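You operate a simulated robot arm through the tools that you are given. There is no shell and no other tool.

Carry out the task below with a simulated robot arm. There is one attempt and no reset: what you move stays moved.

Task
Hook the hose up to the washer tap and start the wash.
Fine: screw the hose home first; turn that tap open, a quarter turn; switch the washer on and press start once.

It is judged by the outcome, as a careful person would: the job done as asked, and still so three seconds after it is handed in. It fails if anything else is knocked over, pushed out of place, dropped, spilled or broken.

Robot
A 6-joint arm with a two-finger gripper, fixed in place. Base frame: the origin is on the floor under the middle of its stand, x ahead of it, y to its left, z up; the work surface is at about z = 935. Lengths are in mm, angles in degrees, forces in N, time in s.
It reaches about 1038 mm from its shoulder. Its first joint turns from -166.0 to 166.0 degrees. Payload 1.71 kg.
The TCP is the grasp point between the finger pads, 20 mm short of the fingertips. In the tool frame z runs along the fingers and y along their closing line. The gripper opens to 96 mm; its body begins 113 mm behind the TCP.
Orientation is told as [roll, pitch, yaw] about the base's x, y, z axes, in that order, counted from this pose: with the fingers straight down and closing along the base's y, the tool's x points along the base's -x, its y along +y and its z along -z.

Tools
- The arm moves only by the tool nudge_tool. Its argument "targets" is a list of rows, each an object of numbers (a shift or turn left out is 0, a gripper value left out holds the last): "jaw": the gripper command, from -1 (shut) to 1 (fully open), values between in proportion; "tx", "ty", "tz": the shift along the base's x, y, z in m; "wx", "wy", "wz": the turn, a rotation vector about the base's x, y, z in degrees. In form: [{"jaw": .., "tx": .., "ty": .., "tz": .., "wx": .., "wy": .., "wz": ..}, ...]. A call has 1 to 20 rows; each row is the pose to reach, as a shift and turn from the pose commanded when the call began. Each row takes 0.2 s and may step no farther than 50 mm and 8.6 degrees from the row before; otherwise, or with a gripper value out of range, the whole call is refused. A pose out of reach is approached as far as the arm can. The call stops where the force on the tool passes 70 N (or 10 N more than at its start, if that is more) or the arm is blocked; 0.2 s more then pass. Each finger travels about 45 mm/s and halts on what it meets, pressing with about 32 N; the grip force reading is that of the motor and also rises with nothing between the fingers. The clock runs only during rows and for 0.2 s after the last one: add rows that repeat a pose to give the fingers time. It gives the time, the measured TCP pose, the force on the tool (base axes), the opening and the grip force at its end, in the units of the frame above (readings bear some noise), with the torque about the TCP (base axes, N m) and any sound that the robot's microphone picked up.
- Cameras (640 x 400 px; columns grow to the right, rows downward): "scene" is fixed at [30.2, -641.6, 1731.8]; the picture's right is [-0.01, -1.00, 0.00], its down [-0.76, 0.01, -0.65] and it looks along [0.65, -0.01, -0.76] (base axes); focal length 340 px, centre (320, 200). "wrist" rides on the gripper at [66, 14, -145] in the tool frame; the picture's right is [-0.21, 0.98, 0.00], its down [-0.88, -0.18, -0.45] and it looks along [-0.44, -0.09, 0.90] (tool axes); focal length 275 px, centre (320, 200). There is no depth. A picture from a camera that has moved, and an enlarged one, comes with that camera's place and axes in the base frame and with its lens. The place of the scene camera against the robot may be out by one fixed shift of up to 25 mm in any direction.
- get_image(camera): a new picture of that camera. The clock stands still meanwhile.
- raise_lower(by): moves the trunk up (or, below 0, down) by that many mm; the arm rides with it, the base frame stays. It gives what a move gives, with no picture.
- enlarge(camera, box): a new picture of the part [left, top, right, bottom] of that camera's present view, enlarged. The clock stands still meanwhile.
- hand_in(): hands the job in; it is judged then, once.

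Nothing tells you positions but the pictures and the camera data. Unless the task says otherwise, let go and move clear before handing in.

The tools are called after "Emit:" as a command line: name --argument value ..., lists and objects as JSON in quotes. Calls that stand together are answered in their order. nudge_tool: Moves the arm, as the interface text tells. Its arguments: {"type":"object","properties":{"targets":{"type":"array"}},"required":["targets"]} The other tools are called the same way: raise_lower (by) moves the trunk up or down; get_image (camera) takes a picture; enlarge (camera, box) takes an enlarged picture of a part of a camera's view; hand_in () hands the job in.

At the start:

```text
t: 0.0
tcp_pos: [528.1, -302.4, 1295.0]
ee_rot: [-0.1, 0.1, -0.1]
contact_force: [0.5, 0.2, -0.5]
ft_torque: [0.02, 0.03, 0.02]
grip_width: 96.1
grasp_force: 0.1
trunk travel left (down, up): [-325.0, 65.0]
```

scene: 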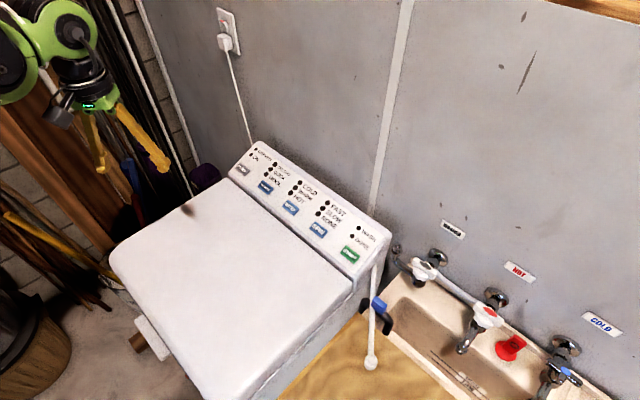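
wrist: 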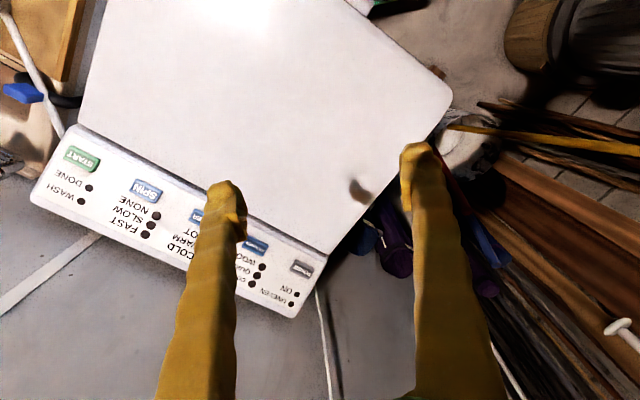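

I see a washer with its button panel in the middle, and to its right a sink with taps labelled (washer, hot, cold) and a hose lying by the sink. I'll take closer looks before moving.

Emit:
enlarge --camera "scene" --box '[340, 210, 500, 310]'

Emit:
enlarge --camera "scene" --box '[320, 280, 480, 380]'

Emit:
enlarge --camera "scene" --box '[220, 130, 396, 240]'

Emit:
enlarge --camera "scene" --box '[440, 260, 640, 400]'

```text
4.00 times, centred on (420, 260) of scene
camera zoom: at [30.2, -641.6, 1731.8], right [-0.01, -1.0, 0.0], down [-0.76, 0.01, -0.65], along [0.65, -0.01, -0.76], focal length 1360 px, centre (-80, -40)
```

zoom: 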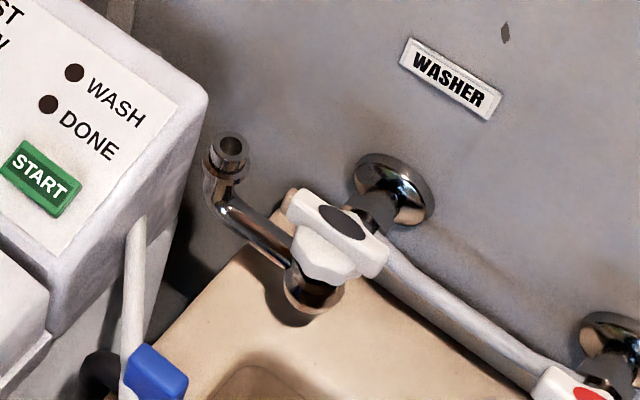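

```text
4.00 times, centred on (400, 330) of scene
camera zoom: at [30.2, -641.6, 1731.8], right [-0.01, -1.0, 0.0], down [-0.76, 0.01, -0.65], along [0.65, -0.01, -0.76], focal length 1360 px, centre (0, -320)
```

zoom: 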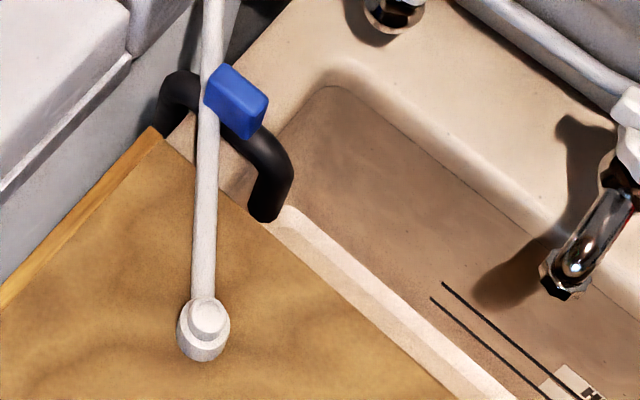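

```text
3.64 times, centred on (308, 185) of scene
camera zoom: at [30.2, -641.6, 1731.8], right [-0.01, -1.0, 0.0], down [-0.76, 0.01, -0.65], along [0.65, -0.01, -0.76], focal length 1237 px, centre (364, 254)
```

zoom: 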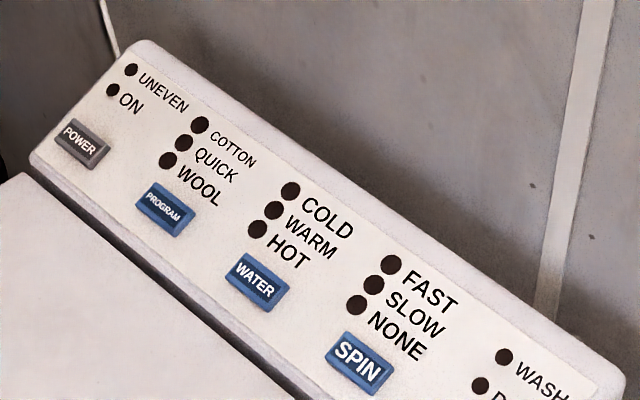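

```text
2.86 times, centred on (540, 330) of scene
camera zoom: at [30.2, -641.6, 1731.8], right [-0.01, -1.0, 0.0], down [-0.76, 0.01, -0.65], along [0.65, -0.01, -0.76], focal length 972 px, centre (-309, -171)
```

zoom: 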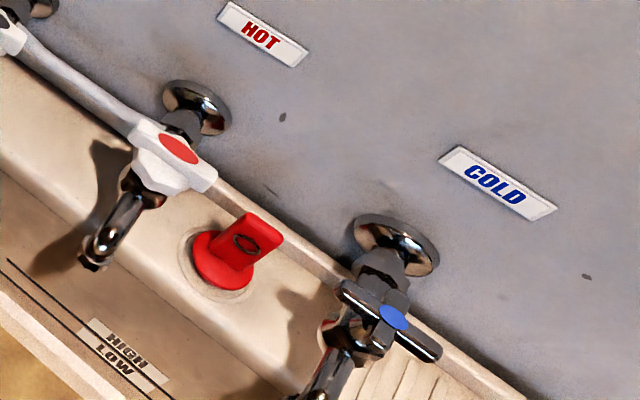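

The washer panel lies diagonally (POWER near (830,-405,972), START near (510,-725,973) from triangulation), and the washer tap with its short upturned spout is roughly at (430,-815). I'll move the wrist camera over the tap and hose area at a safe height to see them better.

Emit:
nudge_tool --targets '[{"tx": -0.03, "ty": -0.04}, {"tx": -0.055, "ty": -0.08}, {"tx": -0.08, "ty": -0.12}, {"tx": -0.105, "ty": -0.16}, {"tx": -0.13, "ty": -0.2}, {"tx": -0.155, "ty": -0.24}, {"tx": -0.175, "ty": -0.28}, {"tx": -0.19, "ty": -0.32}, {"tx": -0.2, "ty": -0.35}, {"tx": -0.2, "ty": -0.35}]'

Emit:
get_image --camera "wrist"

Emit:
get_image --camera "scene"

```text
t: 2.2
tcp_pos: [310.0, -653.9, 1302.5]
ee_rot: [-0.1, -0.8, 0.0]
contact_force: [-0.2, 0.3, -0.3]
ft_torque: [0.06, -0.03, -0.01]
grip_width: 95.9
grasp_force: 0.1
trunk travel left (down, up): [-325.0, 65.0]
```

```text
taken
camera wrist: at [241.1, -639.6, 1445.7], right [0.21, 0.98, 0.0], down [0.87, -0.18, 0.46], along [0.45, -0.09, -0.89], focal length 275 px, centre (320, 200)
```

wrist: 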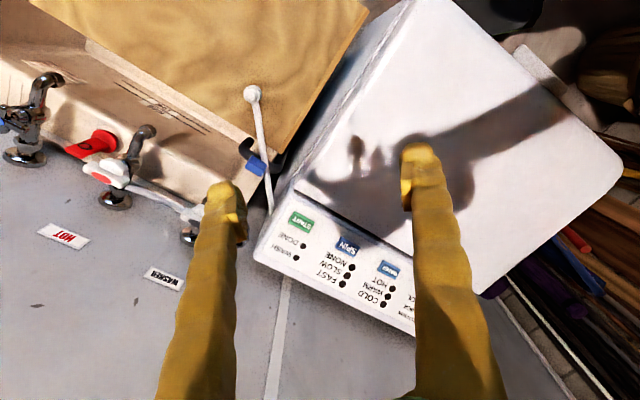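

```text
taken
```

scene: 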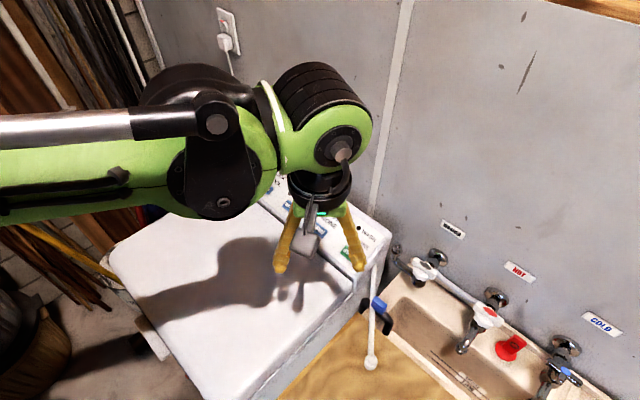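

The hose nut shows at (252,92) in the wrist view, with the tap partly hidden by a finger. I'll enlarge these and then move the camera for a second viewpoint.

Emit:
enlarge --camera "wrist" --box '[180, 60, 340, 160]'

Emit:
enlarge --camera "wrist" --box '[80, 130, 320, 280]'

Emit:
nudge_tool --targets '[{"tx": 0.0}, {"tx": 0.0}]'

```text
4.00 times, centred on (260, 110) of wrist
camera zoom: at [241.1, -639.6, 1445.7], right [0.21, 0.98, 0.0], down [0.87, -0.18, 0.46], along [0.45, -0.09, -0.89], focal length 1101 px, centre (560, 560)
```

zoom: 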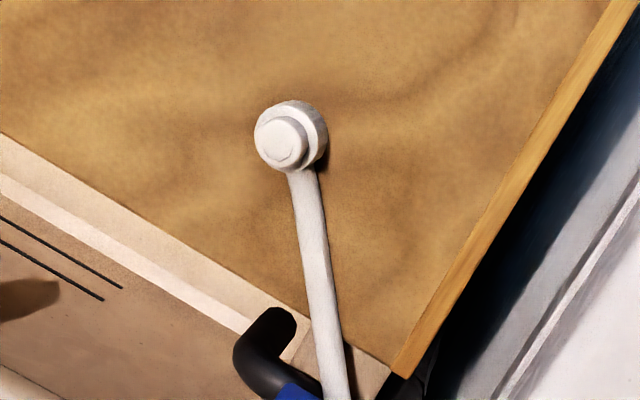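

```text
2.67 times, centred on (200, 205) of wrist
camera zoom: at [241.1, -639.6, 1445.7], right [0.21, 0.98, 0.0], down [0.87, -0.18, 0.46], along [0.45, -0.09, -0.89], focal length 734 px, centre (640, 187)
```

zoom: 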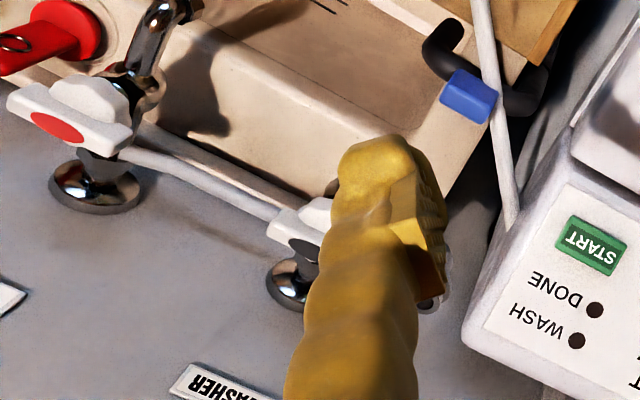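

```text
t: 2.8
tcp_pos: [309.2, -652.0, 1301.7]
ee_rot: [-0.1, -0.9, 0.0]
contact_force: [-0.3, 1.1, -0.4]
ft_torque: [-0.02, 0.01, -0.01]
grip_width: 95.9
grasp_force: 0.1
trunk travel left (down, up): [-325.0, 65.0]
```

The hose nut sits as a flanged collar standing on the wooden board, the hose running to the washer corner under a blue clamp. I'll pull back and turn the tool so that the wrist camera faces the wall and taps.

Emit:
nudge_tool --targets '[{"tx": -0.015, "ty": 0.012, "tz": -0.005, "wz": -7.5}, {"tx": -0.03, "ty": 0.025, "tz": -0.01, "wz": -15}, {"tx": -0.05, "ty": 0.04, "tz": -0.015, "wz": -22.5}, {"tx": -0.07, "ty": 0.055, "tz": -0.02, "wz": -30}, {"tx": -0.09, "ty": 0.07, "tz": -0.03, "wz": -37.5}, {"tx": -0.11, "ty": 0.085, "tz": -0.04, "wz": -45}, {"tx": -0.128, "ty": 0.1, "tz": -0.045, "wz": -45}, {"tx": -0.128, "ty": 0.1, "tz": -0.045, "wz": -45}]'

Emit:
get_image --camera "wrist"

Emit:
get_image --camera "scene"

```text
t: 4.6
tcp_pos: [180.9, -552.8, 1258.5]
ee_rot: [-0.2, -0.8, -44.9]
contact_force: [-0.6, -0.1, 0.4]
ft_torque: [-0.01, 0.03, 0.0]
grip_width: 96.0
grasp_force: 0.1
trunk travel left (down, up): [-325.0, 65.0]
```

```text
taken
camera wrist: at [142.8, -494.7, 1402.4], right [0.84, 0.55, 0.0], down [0.48, -0.75, 0.46], along [0.25, -0.38, -0.89], focal length 275 px, centre (320, 200)
```

wrist: 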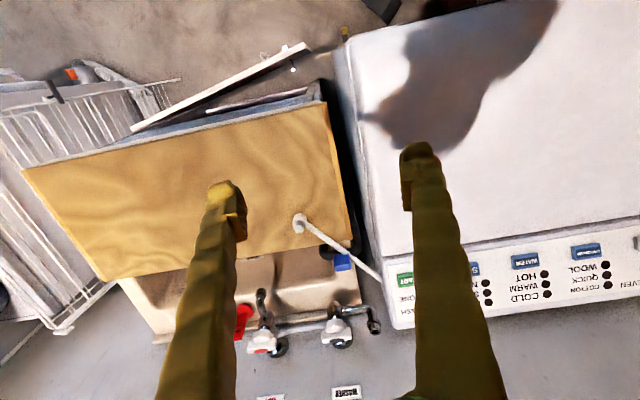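

```text
taken
```

scene: 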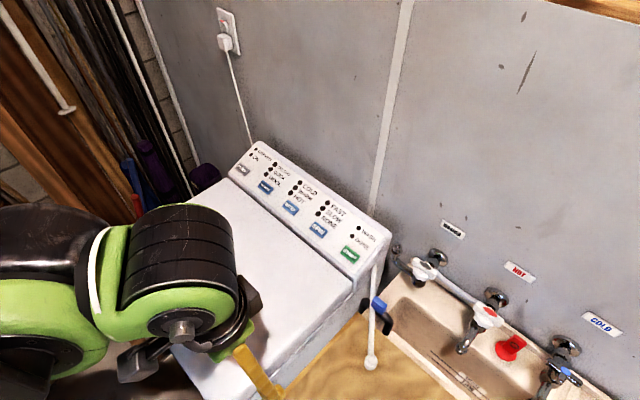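

Now the view shows the board, the hose nut at (299,222), and the washer tap at about (345,325) with its spout end at about (375,322). I'll enlarge those.

Emit:
enlarge --camera "wrist" --box '[240, 200, 400, 300]'

Emit:
enlarge --camera "wrist" --box '[230, 270, 422, 390]'

```text
4.00 times, centred on (320, 250) of wrist
camera zoom: at [142.8, -494.7, 1402.4], right [0.84, 0.55, 0.0], down [0.48, -0.75, 0.46], along [0.25, -0.38, -0.89], focal length 1101 px, centre (320, 0)
```

zoom: 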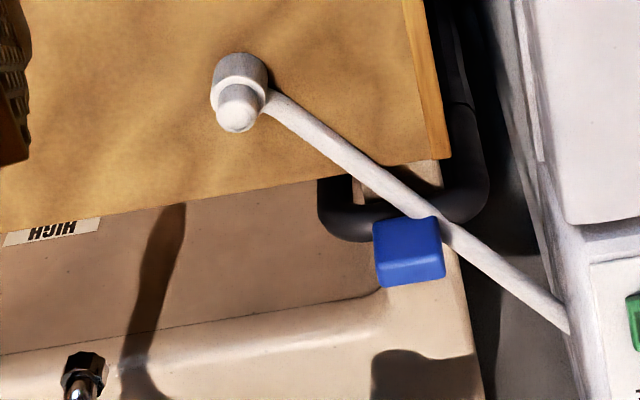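

```text
3.33 times, centred on (326, 330) of wrist
camera zoom: at [142.8, -494.7, 1402.4], right [0.84, 0.55, 0.0], down [0.48, -0.75, 0.46], along [0.25, -0.38, -0.89], focal length 918 px, centre (300, -233)
```

zoom: 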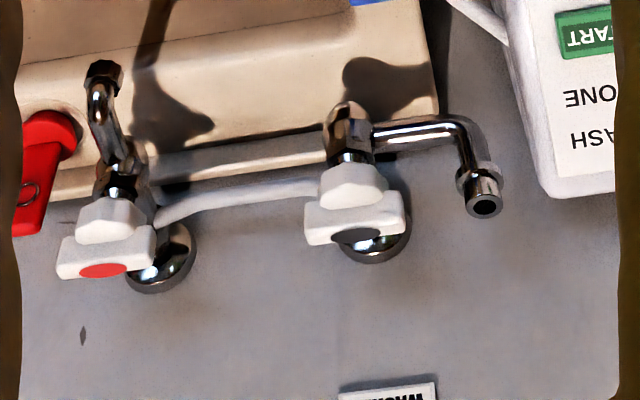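

From two wrist views I place the hose nut's top near (274,-771,932) and the upturned tap outlet near (516,-854,1010). I'll move the camera toward the tap for a better fix and to learn about the arm's reach.

Emit:
nudge_tool --targets '[{"tx": 0.03, "ty": -0.03}, {"tx": 0.06, "ty": -0.06}, {"tx": 0.09, "ty": -0.09}, {"tx": 0.12, "ty": -0.12}, {"tx": 0.14, "ty": -0.145}, {"tx": 0.16, "ty": -0.167}, {"tx": 0.16, "ty": -0.167}]'

Emit:
get_image --camera "wrist"

```text
t: 6.2
tcp_pos: [342.3, -720.5, 1256.2]
ee_rot: [0.0, -0.7, -45.0]
contact_force: [0.5, -0.8, 0.1]
ft_torque: [0.05, 0.04, 0.0]
grip_width: 96.0
grasp_force: 0.1
trunk travel left (down, up): [-325.0, 65.0]
```

```text
taken
camera wrist: at [303.1, -663.7, 1400.5], right [0.84, 0.55, 0.0], down [0.49, -0.75, 0.46], along [0.25, -0.38, -0.89], focal length 275 px, centre (320, 200)
```

wrist: 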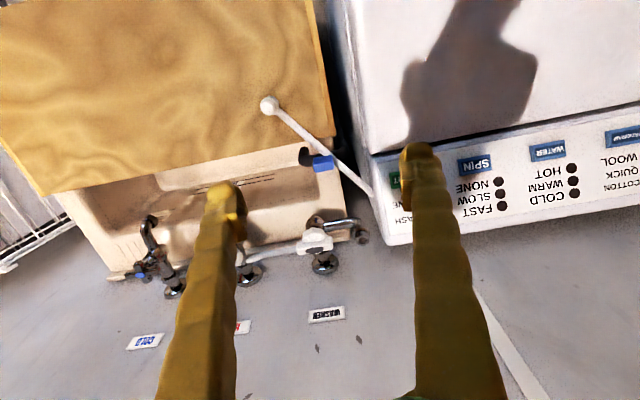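

Emit:
enlarge --camera "wrist" --box '[280, 200, 400, 275]'

Emit:
enlarge --camera "wrist" --box '[240, 80, 400, 180]'

```text
5.33 times, centred on (340, 238) of wrist
camera zoom: at [303.1, -663.7, 1400.5], right [0.84, 0.55, 0.0], down [0.49, -0.75, 0.46], along [0.25, -0.38, -0.89], focal length 1468 px, centre (213, 0)
```

zoom: 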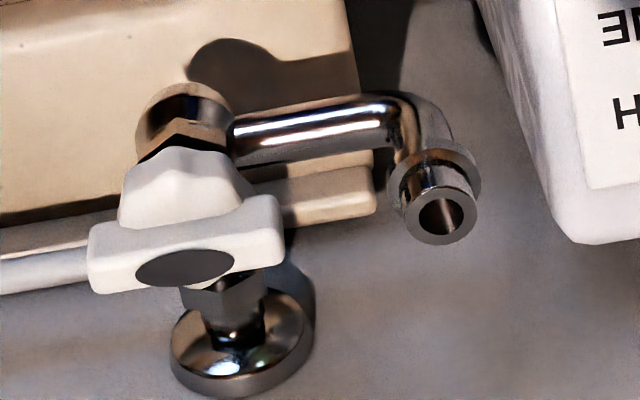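

```text
4.00 times, centred on (320, 130) of wrist
camera zoom: at [303.1, -663.7, 1400.5], right [0.84, 0.55, 0.0], down [0.49, -0.75, 0.46], along [0.25, -0.38, -0.89], focal length 1101 px, centre (320, 480)
```

zoom: 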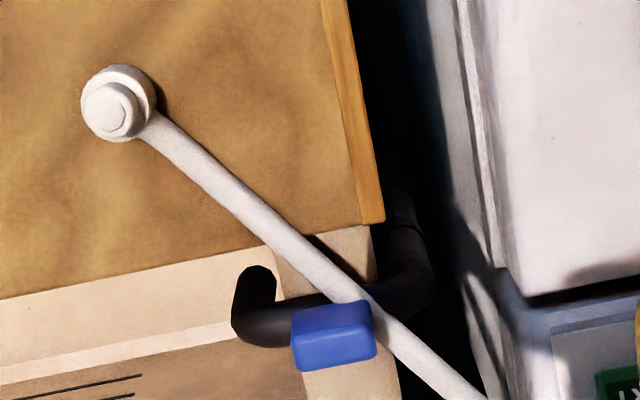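

The outlet clearly points straight up, thread top at about (510,-848,1025) with a collar ~23 mm lower; the handle cap is around (449,-899,1038) and the wall about 90 mm behind the outlet. Now I'll test how far the arm reaches with fingers down at a safe height.

Emit:
nudge_tool --targets '[{"tx": 0.035, "ty": -0.026}, {"tx": 0.07, "ty": -0.052}, {"tx": 0.105, "ty": -0.078}, {"tx": 0.14, "ty": -0.1}, {"tx": 0.14, "ty": -0.1}]'

Emit:
get_image --camera "scene"

Emit:
get_image --camera "wrist"

```text
t: 7.4
tcp_pos: [481.7, -821.6, 1257.1]
ee_rot: [-0.1, -0.9, -45.1]
contact_force: [0.3, -0.2, -0.1]
ft_torque: [0.07, 0.03, 0.01]
grip_width: 95.9
grasp_force: 0.0
trunk travel left (down, up): [-325.0, 65.0]
```

```text
taken
```

scene: 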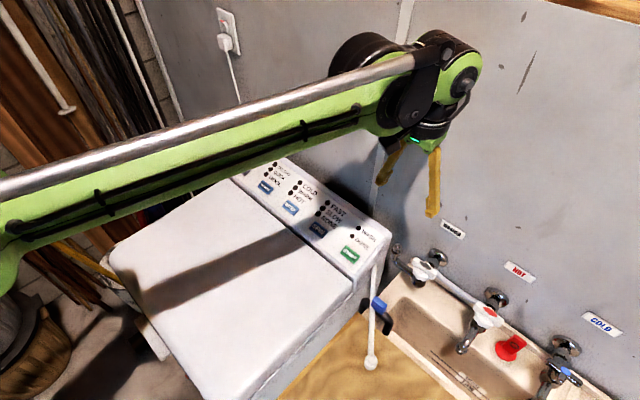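

```text
taken
camera wrist: at [442.6, -763.7, 1400.6], right [0.84, 0.55, 0.0], down [0.49, -0.75, 0.46], along [0.25, -0.38, -0.89], focal length 275 px, centre (320, 200)
```

wrist: 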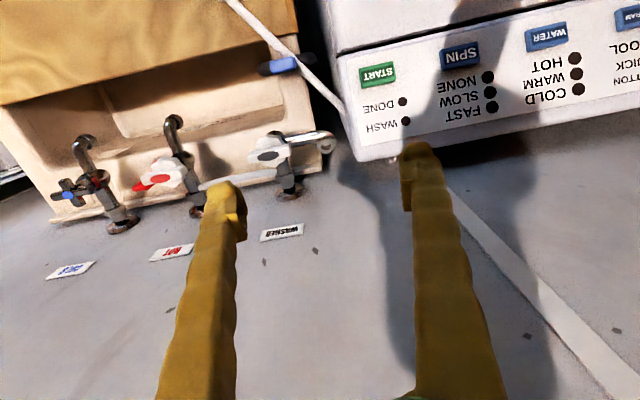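

The arm reaches here comfortably with fingers straight down. I'll take enlarged pictures from this nearer viewpoint to fix the outlet, handle and buttons more accurately.

Emit:
enlarge --camera "wrist" --box '[230, 110, 358, 190]'

Emit:
enlarge --camera "wrist" --box '[330, 0, 490, 100]'

```text
5.00 times, centred on (294, 150) of wrist
camera zoom: at [442.6, -763.7, 1400.6], right [0.84, 0.55, 0.0], down [0.49, -0.75, 0.46], along [0.25, -0.38, -0.89], focal length 1376 px, centre (450, 450)
```

zoom: 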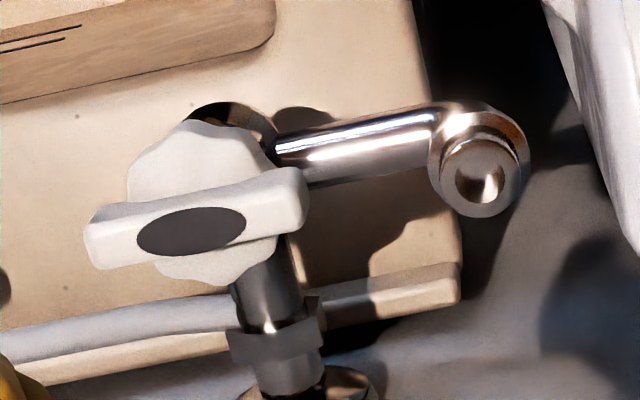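

```text
4.00 times, centred on (410, 50) of wrist
camera zoom: at [442.6, -763.7, 1400.6], right [0.84, 0.55, 0.0], down [0.49, -0.75, 0.46], along [0.25, -0.38, -0.89], focal length 1101 px, centre (-40, 800)
```

zoom: 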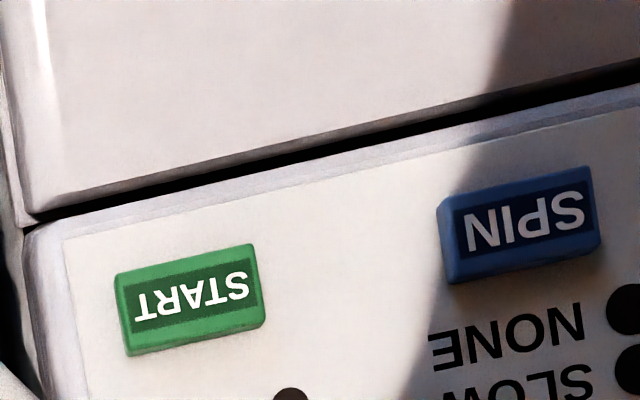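

The outlet is confirmed at (510,-849,1025) and the handle bar runs along the wall, centred (449,-900,1038). Next I move above the hose nut for a close look.

Emit:
nudge_tool --targets '[{"tx": -0.04, "ty": 0.01, "tz": -0.01}, {"tx": -0.08, "ty": 0.02, "tz": -0.03}, {"tx": -0.115, "ty": 0.03, "tz": -0.055}, {"tx": -0.15, "ty": 0.04, "tz": -0.08}, {"tx": -0.18, "ty": 0.048, "tz": -0.11}, {"tx": -0.21, "ty": 0.055, "tz": -0.14}, {"tx": -0.21, "ty": 0.055, "tz": -0.17}, {"tx": -0.21, "ty": 0.055, "tz": -0.17}]'

Emit:
get_image --camera "wrist"

Emit:
get_image --camera "scene"

```text
t: 9.2
tcp_pos: [270.6, -764.9, 1087.9]
ee_rot: [-0.2, -0.9, -45.0]
contact_force: [0.0, 0.5, 0.3]
ft_torque: [0.03, -0.02, -0.01]
grip_width: 96.0
grasp_force: 0.1
trunk travel left (down, up): [-325.0, 65.0]
```

```text
taken
camera wrist: at [232.3, -707.8, 1231.0], right [0.84, 0.55, 0.0], down [0.49, -0.75, 0.46], along [0.25, -0.38, -0.89], focal length 275 px, centre (320, 200)
```

wrist: 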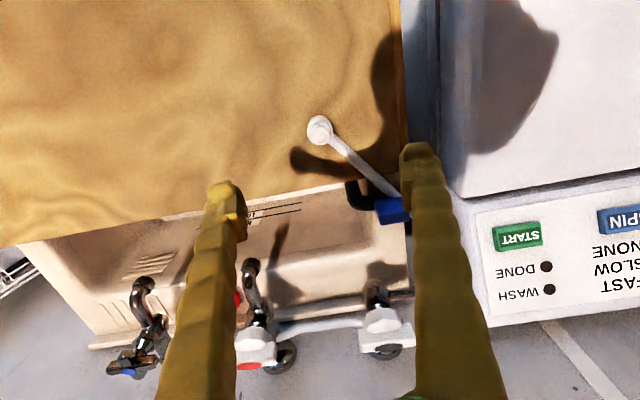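

```text
taken
```

scene: 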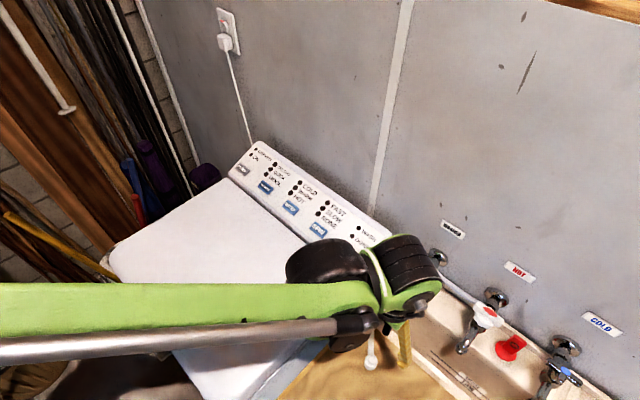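

Emit:
enlarge --camera "wrist" --box '[280, 95, 408, 175]'

Emit:
enlarge --camera "scene" --box '[340, 310, 420, 390]'

```text
5.00 times, centred on (344, 135) of wrist
camera zoom: at [232.3, -707.8, 1231.0], right [0.84, 0.55, 0.0], down [0.49, -0.75, 0.46], along [0.25, -0.38, -0.89], focal length 1376 px, centre (200, 525)
```

zoom: 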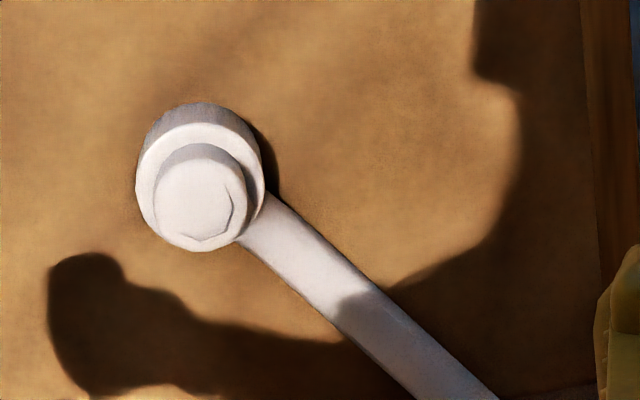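

```text
5.00 times, centred on (380, 350) of scene
camera zoom: at [30.2, -641.6, 1731.8], right [-0.01, -1.0, 0.0], down [-0.76, 0.01, -0.65], along [0.65, -0.01, -0.76], focal length 1700 px, centre (20, -550)
```

zoom: 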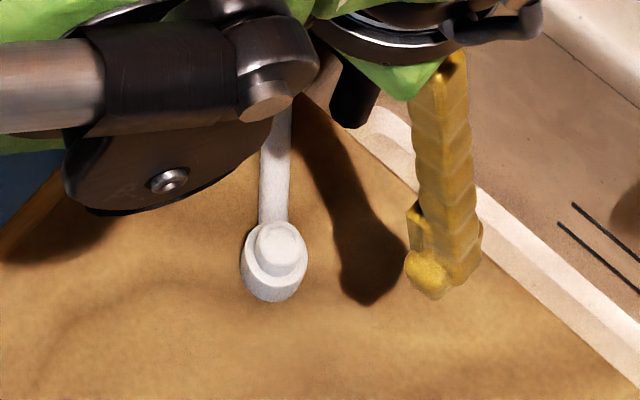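

The coupling stands on the board (z≈902) at about (271,-767): a 28 mm wide collar up to z≈929 with an 18 mm cap to z≈944, hose leaving toward +x. I'll check the wrist's yaw range here at safe height, since screwing will need it.

Emit:
nudge_tool --targets '[{"wz": 8}, {"wz": 16}, {"wz": 24}, {"wz": 32}, {"wz": 40}, {"wz": 48}, {"wz": 56}, {"wz": 64}, {"wz": 72}, {"wz": 80}, {"wz": 88}, {"wz": 96}, {"wz": 104}, {"wz": 112}, {"wz": 120}, {"wz": 128}, {"wz": 135}, {"wz": 135}]'

```text
t: 13.0
tcp_pos: [271.1, -764.7, 1087.0]
ee_rot: [0.0, -0.7, 90.1]
contact_force: [-0.1, 0.6, 0.8]
ft_torque: [-0.01, 0.01, 0.03]
grip_width: 96.2
grasp_force: 0.1
trunk travel left (down, up): [-325.0, 65.0]
```

Yaw +90 is reachable. I'll test further in the same direction.

Emit:
nudge_tool --targets '[{"wz": 8}, {"wz": 16}, {"wz": 24}, {"wz": 32}, {"wz": 40}, {"wz": 48}, {"wz": 56}, {"wz": 64}, {"wz": 72}, {"wz": 80}, {"wz": 88}, {"wz": 90}]'

Emit:
get_image --camera "wrist"

```text
t: 15.6
tcp_pos: [283.1, -760.1, 1087.3]
ee_rot: [0.4, -0.8, 100.8]
contact_force: [0.0, -0.2, -0.1]
ft_torque: [-0.01, -0.01, -0.01]
grip_width: 95.7
grasp_force: 0.0
out of reach, approached as far as the arm can: row 2, 3, 4, 5, 6, 7, 8, 9, 10, 11, 12
trunk travel left (down, up): [-325.0, 65.0]
```

```text
taken
camera wrist: at [283.6, -829.6, 1231.7], right [-1.0, 0.02, 0.01], down [0.02, 0.89, 0.46], along [0.0, 0.46, -0.89], focal length 275 px, centre (320, 200)
```

wrist: 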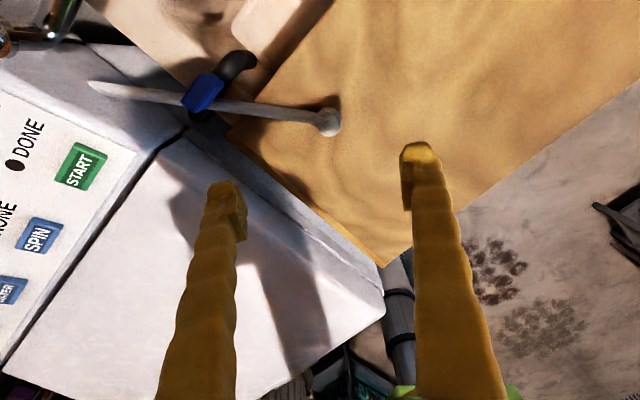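

The yaw limit is near +101° here. This view shows the hose from the other side; I'll enlarge it.

Emit:
enlarge --camera "wrist" --box '[0, 40, 208, 170]'

Emit:
enlarge --camera "wrist" --box '[240, 70, 400, 170]'

```text
3.08 times, centred on (104, 105) of wrist
camera zoom: at [283.6, -829.6, 1231.7], right [-1.0, 0.02, 0.01], down [0.02, 0.89, 0.46], along [0.0, 0.46, -0.89], focal length 847 px, centre (985, 492)
```

zoom: 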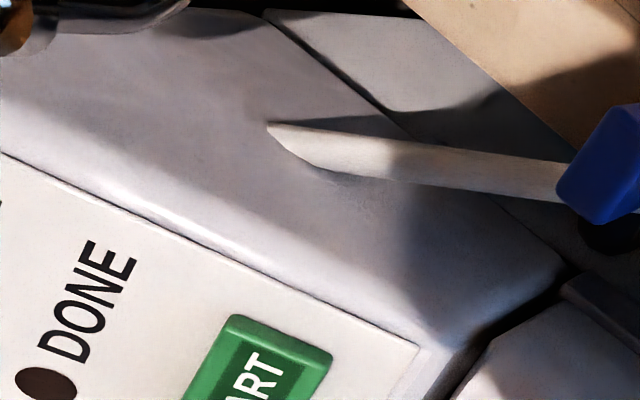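

```text
4.00 times, centred on (320, 120) of wrist
camera zoom: at [283.6, -829.6, 1231.7], right [-1.0, 0.02, 0.01], down [0.02, 0.89, 0.46], along [0.0, 0.46, -0.89], focal length 1101 px, centre (320, 520)
```

zoom: 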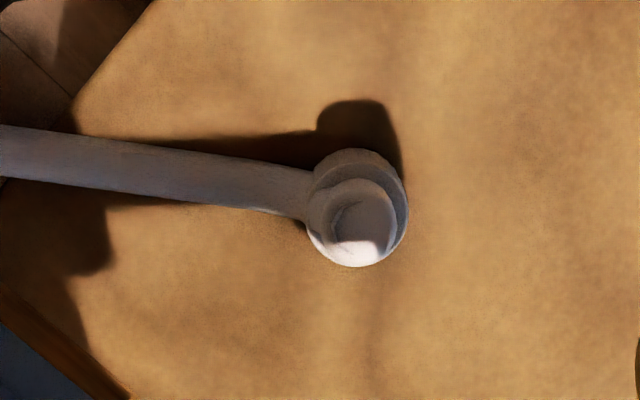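

The coupling is a solid body opening downward, and the hose runs to the washer's right side near (492,-810,960). I'll turn back to around yaw -10 so that the fingers close across the hose direction.

Emit:
nudge_tool --targets '[{"wz": -8}, {"wz": -16}, {"wz": -24}, {"wz": -32}, {"wz": -40}, {"wz": -48}, {"wz": -56}, {"wz": -64}, {"wz": -72}, {"wz": -80}, {"wz": -88}, {"wz": -96}, {"wz": -104}, {"wz": -110}, {"wz": -110}]'

Emit:
get_image --camera "wrist"

```text
t: 18.8
tcp_pos: [284.2, -760.6, 1088.5]
ee_rot: [0.3, -0.7, -9.2]
contact_force: [0.0, 0.3, -0.3]
ft_torque: [-0.04, 0.03, 0.02]
grip_width: 95.9
grasp_force: 0.1
trunk travel left (down, up): [-325.0, 65.0]
```

```text
taken
camera wrist: at [218.5, -737.5, 1232.1], right [0.36, 0.93, 0.01], down [0.83, -0.32, 0.45], along [0.43, -0.16, -0.89], focal length 275 px, centre (320, 200)
```

wrist: 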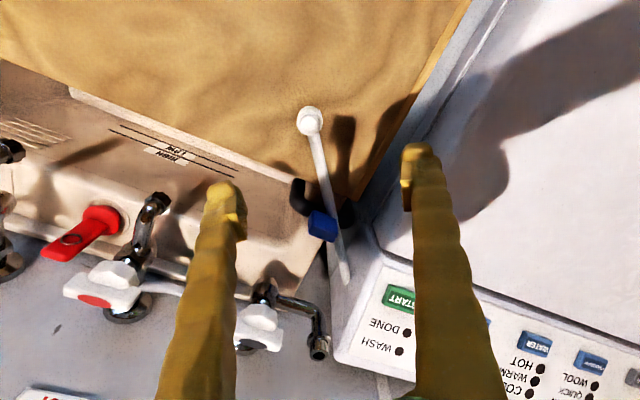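

Emit:
enlarge --camera "wrist" --box '[260, 90, 388, 170]'

Emit:
enlarge --camera "wrist" --box '[240, 160, 400, 260]'

Emit:
enlarge --camera "wrist" --box '[240, 270, 400, 370]'

```text
5.00 times, centred on (324, 130) of wrist
camera zoom: at [218.5, -737.5, 1232.1], right [0.36, 0.93, 0.01], down [0.83, -0.32, 0.45], along [0.43, -0.16, -0.89], focal length 1376 px, centre (300, 550)
```

zoom: 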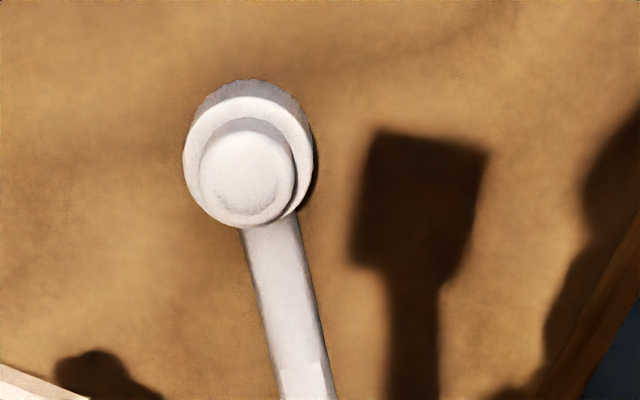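

```text
4.00 times, centred on (320, 210) of wrist
camera zoom: at [218.5, -737.5, 1232.1], right [0.36, 0.93, 0.01], down [0.83, -0.32, 0.45], along [0.43, -0.16, -0.89], focal length 1101 px, centre (320, 160)
```

zoom: 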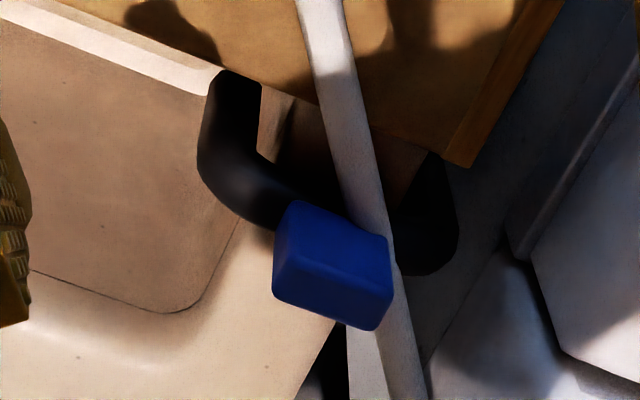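

```text
4.00 times, centred on (320, 320) of wrist
camera zoom: at [218.5, -737.5, 1232.1], right [0.36, 0.93, 0.01], down [0.83, -0.32, 0.45], along [0.43, -0.16, -0.89], focal length 1101 px, centre (320, -280)
```

zoom: 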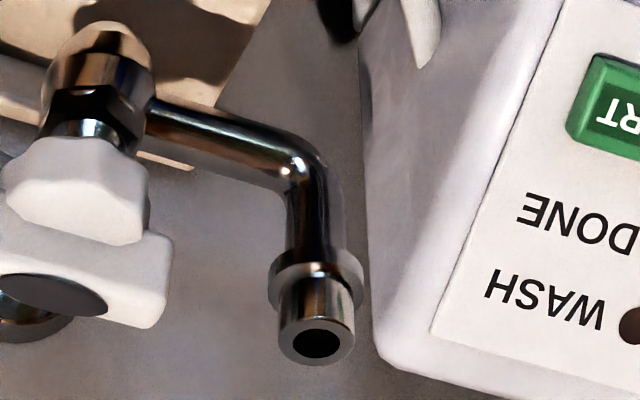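

The nut's knurled collar is clear now, with the hose leaving from its +x side and passing over the black drain hose beside the blue clip. I'll centre over the nut, square up the tool tilt, narrow the fingers to about 60 mm and descend part way.

Emit:
nudge_tool --targets '[{"jaw": 0.25, "tx": -0.007, "ty": -0.003, "tz": -0.02, "wx": -0.19, "wy": 0.74}, {"tx": -0.0132, "ty": -0.0065, "tz": -0.05, "wx": -0.19, "wy": 0.74}, {"tx": -0.0132, "ty": -0.0065, "tz": -0.08, "wx": -0.19, "wy": 0.74}, {"tx": -0.0132, "ty": -0.0065, "tz": -0.1, "wx": -0.19, "wy": 0.74}, {"tx": -0.0132, "ty": -0.0065, "tz": -0.1, "wx": -0.19, "wy": 0.74}]'

Emit:
get_image --camera "wrist"

Emit:
enlarge --camera "scene" --box '[320, 290, 480, 390]'

```text
t: 20.0
tcp_pos: [270.2, -766.4, 987.8]
ee_rot: [0.0, 0.0, -9.1]
contact_force: [-0.6, -1.3, -0.2]
ft_torque: [0.03, -0.05, 0.02]
grip_width: 59.9
grasp_force: 0.0
trunk travel left (down, up): [-325.0, 65.0]
```

```text
taken
camera wrist: at [207.1, -743.3, 1132.6], right [0.36, 0.93, 0.0], down [0.84, -0.32, 0.45], along [0.42, -0.16, -0.9], focal length 275 px, centre (320, 200)
```

wrist: 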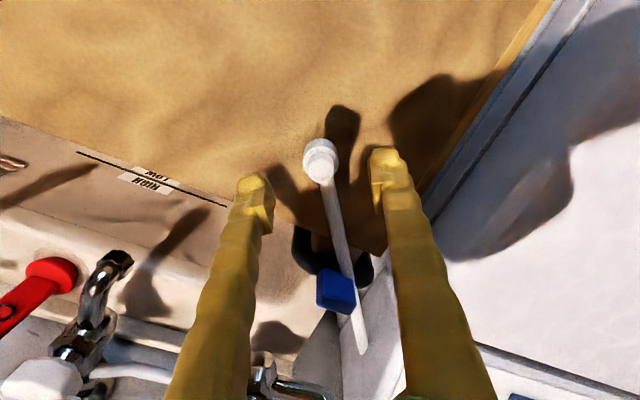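

```text
4.00 times, centred on (400, 340) of scene
camera zoom: at [30.2, -641.6, 1731.8], right [-0.01, -1.0, 0.0], down [-0.76, 0.01, -0.65], along [0.65, -0.01, -0.76], focal length 1360 px, centre (0, -360)
```

zoom: 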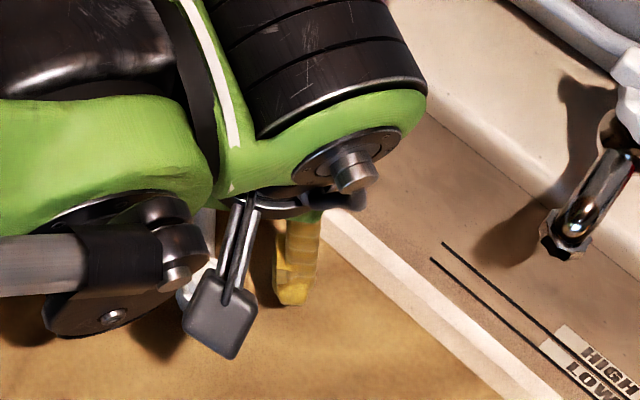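

Emit:
enlarge --camera "wrist" --box '[256, 120, 384, 200]'

```text
5.00 times, centred on (320, 160) of wrist
camera zoom: at [207.1, -743.3, 1132.6], right [0.36, 0.93, 0.0], down [0.84, -0.32, 0.45], along [0.42, -0.16, -0.9], focal length 1376 px, centre (320, 400)
```

zoom: 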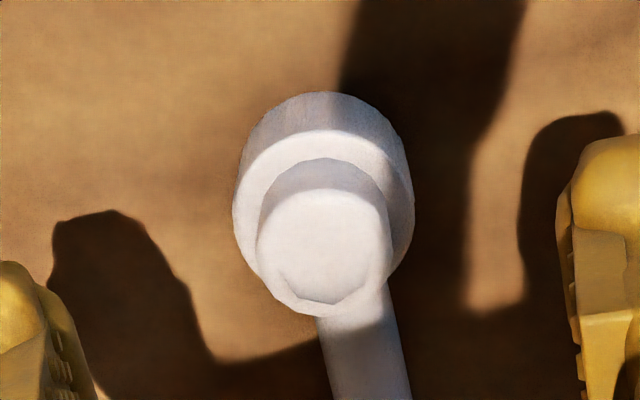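

The nut is centred between the fingers (collar ≈27 mm wide, z ≈ 906–932). I'll descend to TCP z≈932 and close.

Emit:
nudge_tool --targets '[{"tz": -0.02}, {"tz": -0.04}, {"tz": -0.05}, {"tz": -0.0555}, {"tz": -0.0555}]'

Emit:
get_image --camera "wrist"

```text
t: 21.2
tcp_pos: [269.6, -767.9, 931.5]
ee_rot: [0.1, 0.0, -9.2]
contact_force: [-0.1, 0.4, 0.2]
ft_torque: [-0.02, 0.01, -0.04]
grip_width: 60.0
grasp_force: 0.0
trunk travel left (down, up): [-325.0, 65.0]
```

```text
taken
camera wrist: at [207.0, -743.7, 1077.1], right [0.36, 0.93, 0.0], down [0.84, -0.32, 0.45], along [0.42, -0.16, -0.9], focal length 275 px, centre (320, 200)
```

wrist: 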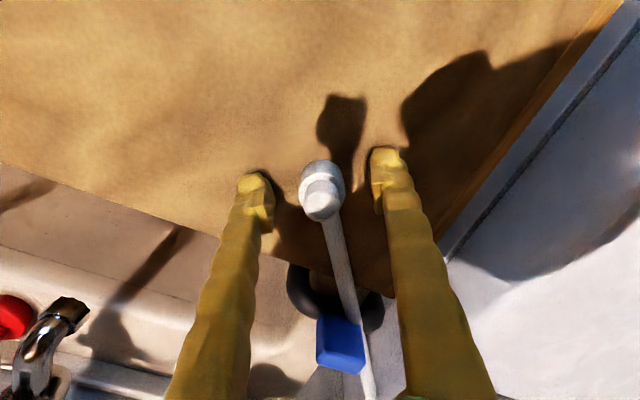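

The nut is squarely between the pads. Closing the gripper.

Emit:
nudge_tool --targets '[{"jaw": -1}, {"jaw": -1}, {"jaw": -1}, {"jaw": -1}, {"jaw": -1}]'

Emit:
get_image --camera "wrist"

```text
t: 22.4
tcp_pos: [269.6, -767.5, 931.2]
ee_rot: [0.0, 0.0, -9.0]
contact_force: [0.0, -0.7, 0.8]
ft_torque: [0.0, 0.01, 0.0]
grip_width: 27.5
grasp_force: 32.1
trunk travel left (down, up): [-325.0, 65.0]
```

```text
taken
camera wrist: at [206.9, -743.7, 1077.3], right [0.36, 0.93, 0.0], down [0.84, -0.32, 0.45], along [0.42, -0.16, -0.9], focal length 275 px, centre (320, 200)
```

wrist: 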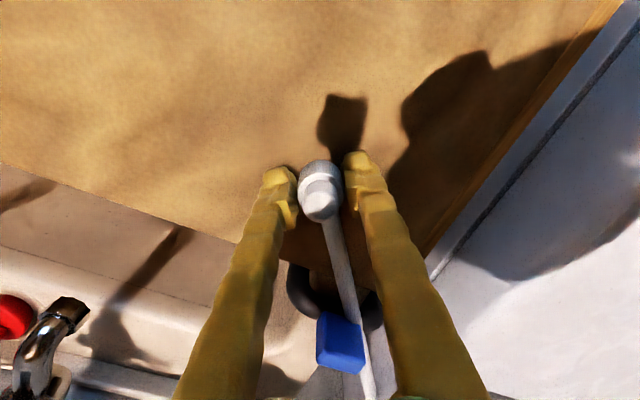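

The collar is held at 27.5 mm. I'll lift a little, moving slightly toward the hose's anchor so it isn't stretched, and check.

Emit:
nudge_tool --targets '[{"tx": 0.002, "tz": 0.01}, {"tx": 0.006, "tz": 0.02}, {"tx": 0.012, "tz": 0.03}, {"tx": 0.012, "tz": 0.03}]'

Emit:
get_image --camera "wrist"

Emit:
get_image --camera "scene"

```text
t: 23.4
tcp_pos: [283.3, -765.8, 966.3]
ee_rot: [-0.1, 0.0, -9.1]
contact_force: [1.2, 1.4, 43.8]
ft_torque: [-0.09, -0.1, 0.03]
grip_width: 6.1
grasp_force: 29.1
trunk travel left (down, up): [-325.0, 65.0]
```

```text
taken
camera wrist: at [218.7, -741.3, 1110.8], right [0.36, 0.93, 0.0], down [0.84, -0.32, 0.45], along [0.42, -0.16, -0.89], focal length 275 px, centre (320, 200)
```

wrist: 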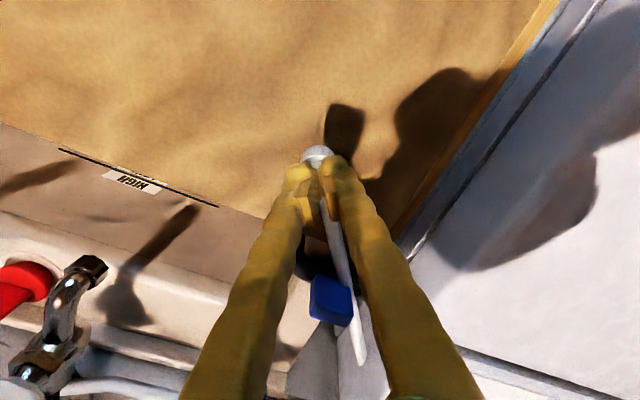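

```text
taken
```

scene: 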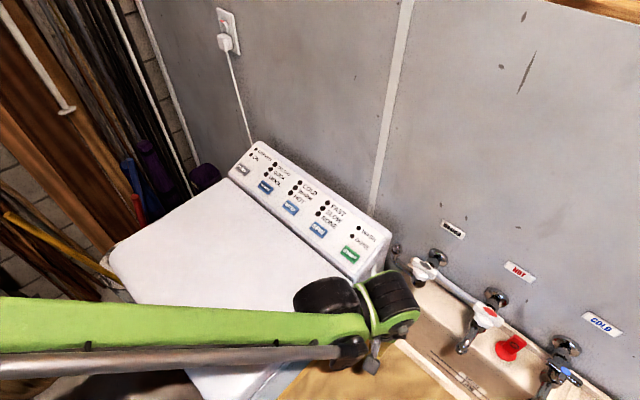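

The fingers slipped up off the nut and closed above it: it didn't lift with this grip. I'll rise clear, open, and re-examine how the nut is held.

Emit:
nudge_tool --targets '[{"tz": 0.01}, {"tz": 0.025}, {"tz": 0.04, "jaw": 0.25}, {"tz": 0.04, "jaw": 0.25}, {"tz": 0.04, "jaw": 0.25}, {"tz": 0.04, "jaw": 0.25}]'

Emit:
get_image --camera "wrist"

Emit:
enlarge --camera "wrist" --box '[250, 110, 410, 210]'

```text
t: 24.8
tcp_pos: [281.7, -766.5, 1003.8]
ee_rot: [0.0, 0.0, -9.2]
contact_force: [0.5, -0.2, -0.5]
ft_torque: [-0.03, 0.0, 0.0]
grip_width: 59.9
grasp_force: 0.1
trunk travel left (down, up): [-325.0, 65.0]
```

```text
taken
camera wrist: at [219.0, -743.3, 1147.4], right [0.36, 0.93, 0.0], down [0.84, -0.32, 0.45], along [0.42, -0.16, -0.9], focal length 275 px, centre (320, 200)
```

wrist: 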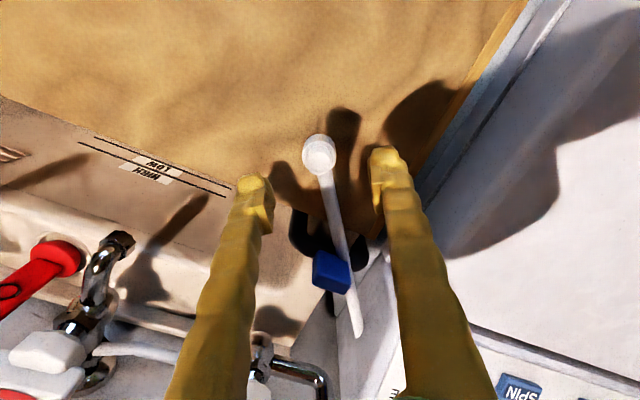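

```text
4.00 times, centred on (330, 160) of wrist
camera zoom: at [219.0, -743.3, 1147.4], right [0.36, 0.93, 0.0], down [0.84, -0.32, 0.45], along [0.42, -0.16, -0.9], focal length 1101 px, centre (280, 360)
```

zoom: 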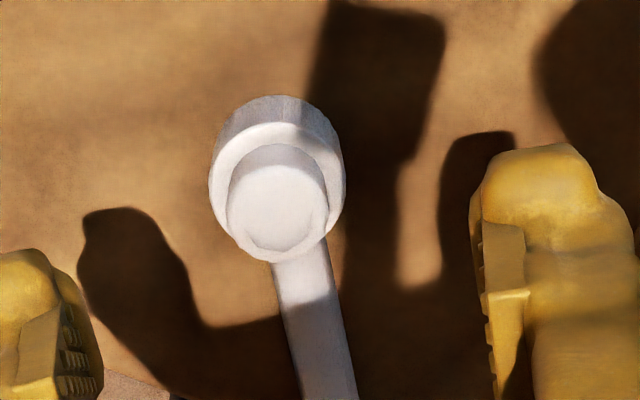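

The nut slid about 10 mm in +x with the fingers (now ≈(281,-767.5)) but stayed upright on the board. I'll regrasp lower for deeper engagement and lift in small steps while watching the force.

Emit:
nudge_tool --targets '[{"tx": -0.001, "ty": -0.001, "tz": -0.03}, {"tx": -0.001, "ty": -0.001, "tz": -0.055}, {"tx": -0.001, "ty": -0.001, "tz": -0.07}, {"tx": -0.001, "ty": -0.001, "tz": -0.073}, {"tx": -0.001, "ty": -0.001, "tz": -0.073}]'

Emit:
enlarge --camera "wrist" --box '[220, 130, 420, 255]'

```text
t: 26.0
tcp_pos: [281.5, -768.4, 929.9]
ee_rot: [0.0, 0.0, -9.2]
contact_force: [-0.1, -0.1, -0.2]
ft_torque: [0.01, -0.01, -0.02]
grip_width: 60.3
grasp_force: 0.1
trunk travel left (down, up): [-325.0, 65.0]
```

```text
3.20 times, centred on (320, 192) of wrist
camera zoom: at [218.3, -744.3, 1074.4], right [0.36, 0.93, 0.0], down [0.84, -0.32, 0.45], along [0.42, -0.16, -0.9], focal length 881 px, centre (320, 224)
```

zoom: 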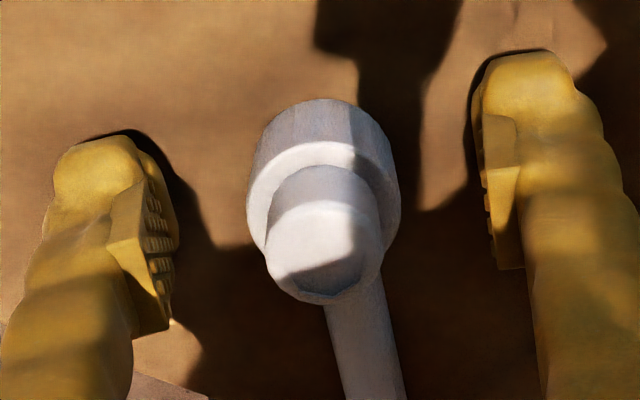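

The ribbed pads sit slightly above the fingertips, so I want to be lower still. I'll step down gently until just at the board.

Emit:
nudge_tool --targets '[{"tz": -0.001}, {"tz": -0.002}, {"tz": -0.003}, {"tz": -0.003}]'

```text
t: 27.0
tcp_pos: [281.0, -767.0, 925.6]
ee_rot: [0.0, 0.0, -9.1]
contact_force: [0.5, 0.1, -0.8]
ft_torque: [0.0, -0.02, 0.01]
grip_width: 59.7
grasp_force: 0.1
trunk travel left (down, up): [-325.0, 65.0]
```

Emit:
nudge_tool --targets '[{"tz": -0.001}, {"tz": -0.002}, {"tz": -0.002}]'

```text
t: 27.8
tcp_pos: [280.9, -768.8, 925.0]
ee_rot: [-0.1, -0.1, -9.1]
contact_force: [3.4, -9.3, 29.1]
ft_torque: [0.29, -0.08, -0.03]
grip_width: 59.8
grasp_force: 0.0
trunk travel left (down, up): [-325.0, 65.0]
```

The board is touched at TCP z≈925. I'll back off 2 mm and close here.

Emit:
nudge_tool --targets '[{"tz": 0.002}, {"tz": 0.0025}, {"tz": 0.0025, "jaw": -1}, {"tz": 0.0025, "jaw": -1}, {"tz": 0.0025, "jaw": -1}, {"tz": 0.0025, "jaw": -1}, {"tz": 0.0025, "jaw": -1}, {"tz": 0.0025, "jaw": -1}]'

Emit:
enlarge --camera "wrist" --box '[220, 130, 420, 255]'

```text
t: 29.6
tcp_pos: [281.1, -767.2, 927.7]
ee_rot: [0.0, 0.0, -9.1]
contact_force: [-0.1, 3.4, 7.0]
ft_torque: [0.18, -0.03, 0.05]
grip_width: 27.5
grasp_force: 31.8
trunk travel left (down, up): [-325.0, 65.0]
```

```text
3.20 times, centred on (320, 192) of wrist
camera zoom: at [218.0, -744.0, 1072.5], right [0.36, 0.93, 0.0], down [0.84, -0.32, 0.45], along [0.42, -0.16, -0.9], focal length 881 px, centre (320, 224)
```

zoom: 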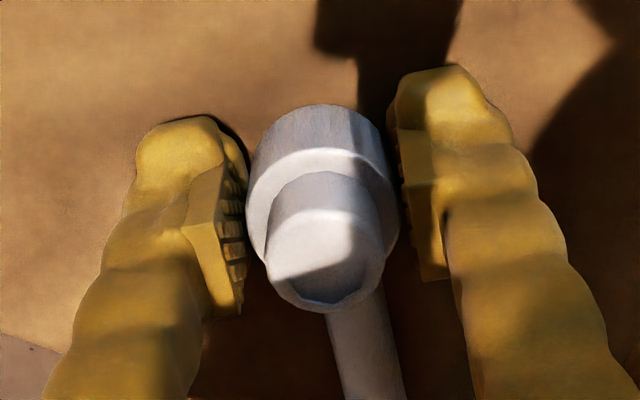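

Gripped at 27.5 mm again, lower now. I'll lift just a few mm to see the load.

Emit:
nudge_tool --targets '[{"tz": 0.001}, {"tz": 0.002}, {"tz": 0.003}, {"tz": 0.004}, {"tz": 0.004}]'

```text
t: 30.8
tcp_pos: [281.2, -768.2, 929.9]
ee_rot: [0.0, 0.0, -9.1]
contact_force: [0.0, -0.5, 0.2]
ft_torque: [0.0, 0.0, 0.0]
grip_width: 27.8
grasp_force: 32.4
trunk travel left (down, up): [-325.0, 65.0]
```

Emit:
nudge_tool --targets '[{"tz": 0.002}, {"tz": 0.004}, {"tz": 0.006}, {"tz": 0.008}, {"tz": 0.008}]'

Emit:
enlarge --camera "wrist" --box '[220, 130, 420, 255]'

```text
t: 32.0
tcp_pos: [281.1, -767.6, 939.5]
ee_rot: [0.0, 0.0, -9.1]
contact_force: [-0.3, 0.0, 0.0]
ft_torque: [0.02, 0.02, 0.0]
grip_width: 27.9
grasp_force: 32.3
trunk travel left (down, up): [-325.0, 65.0]
```

```text
3.20 times, centred on (320, 192) of wrist
camera zoom: at [218.0, -744.5, 1084.0], right [0.36, 0.93, 0.0], down [0.84, -0.32, 0.45], along [0.42, -0.16, -0.9], focal length 881 px, centre (320, 224)
```

zoom: 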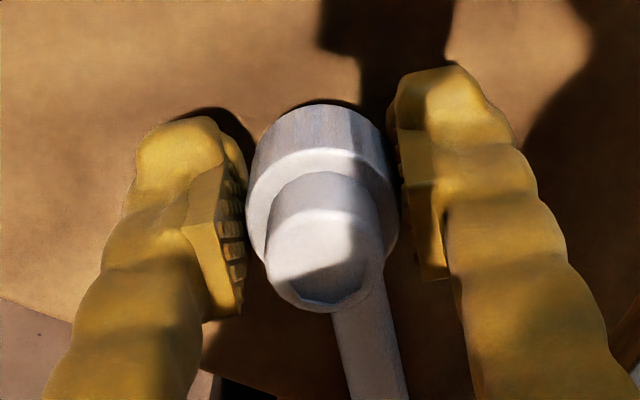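

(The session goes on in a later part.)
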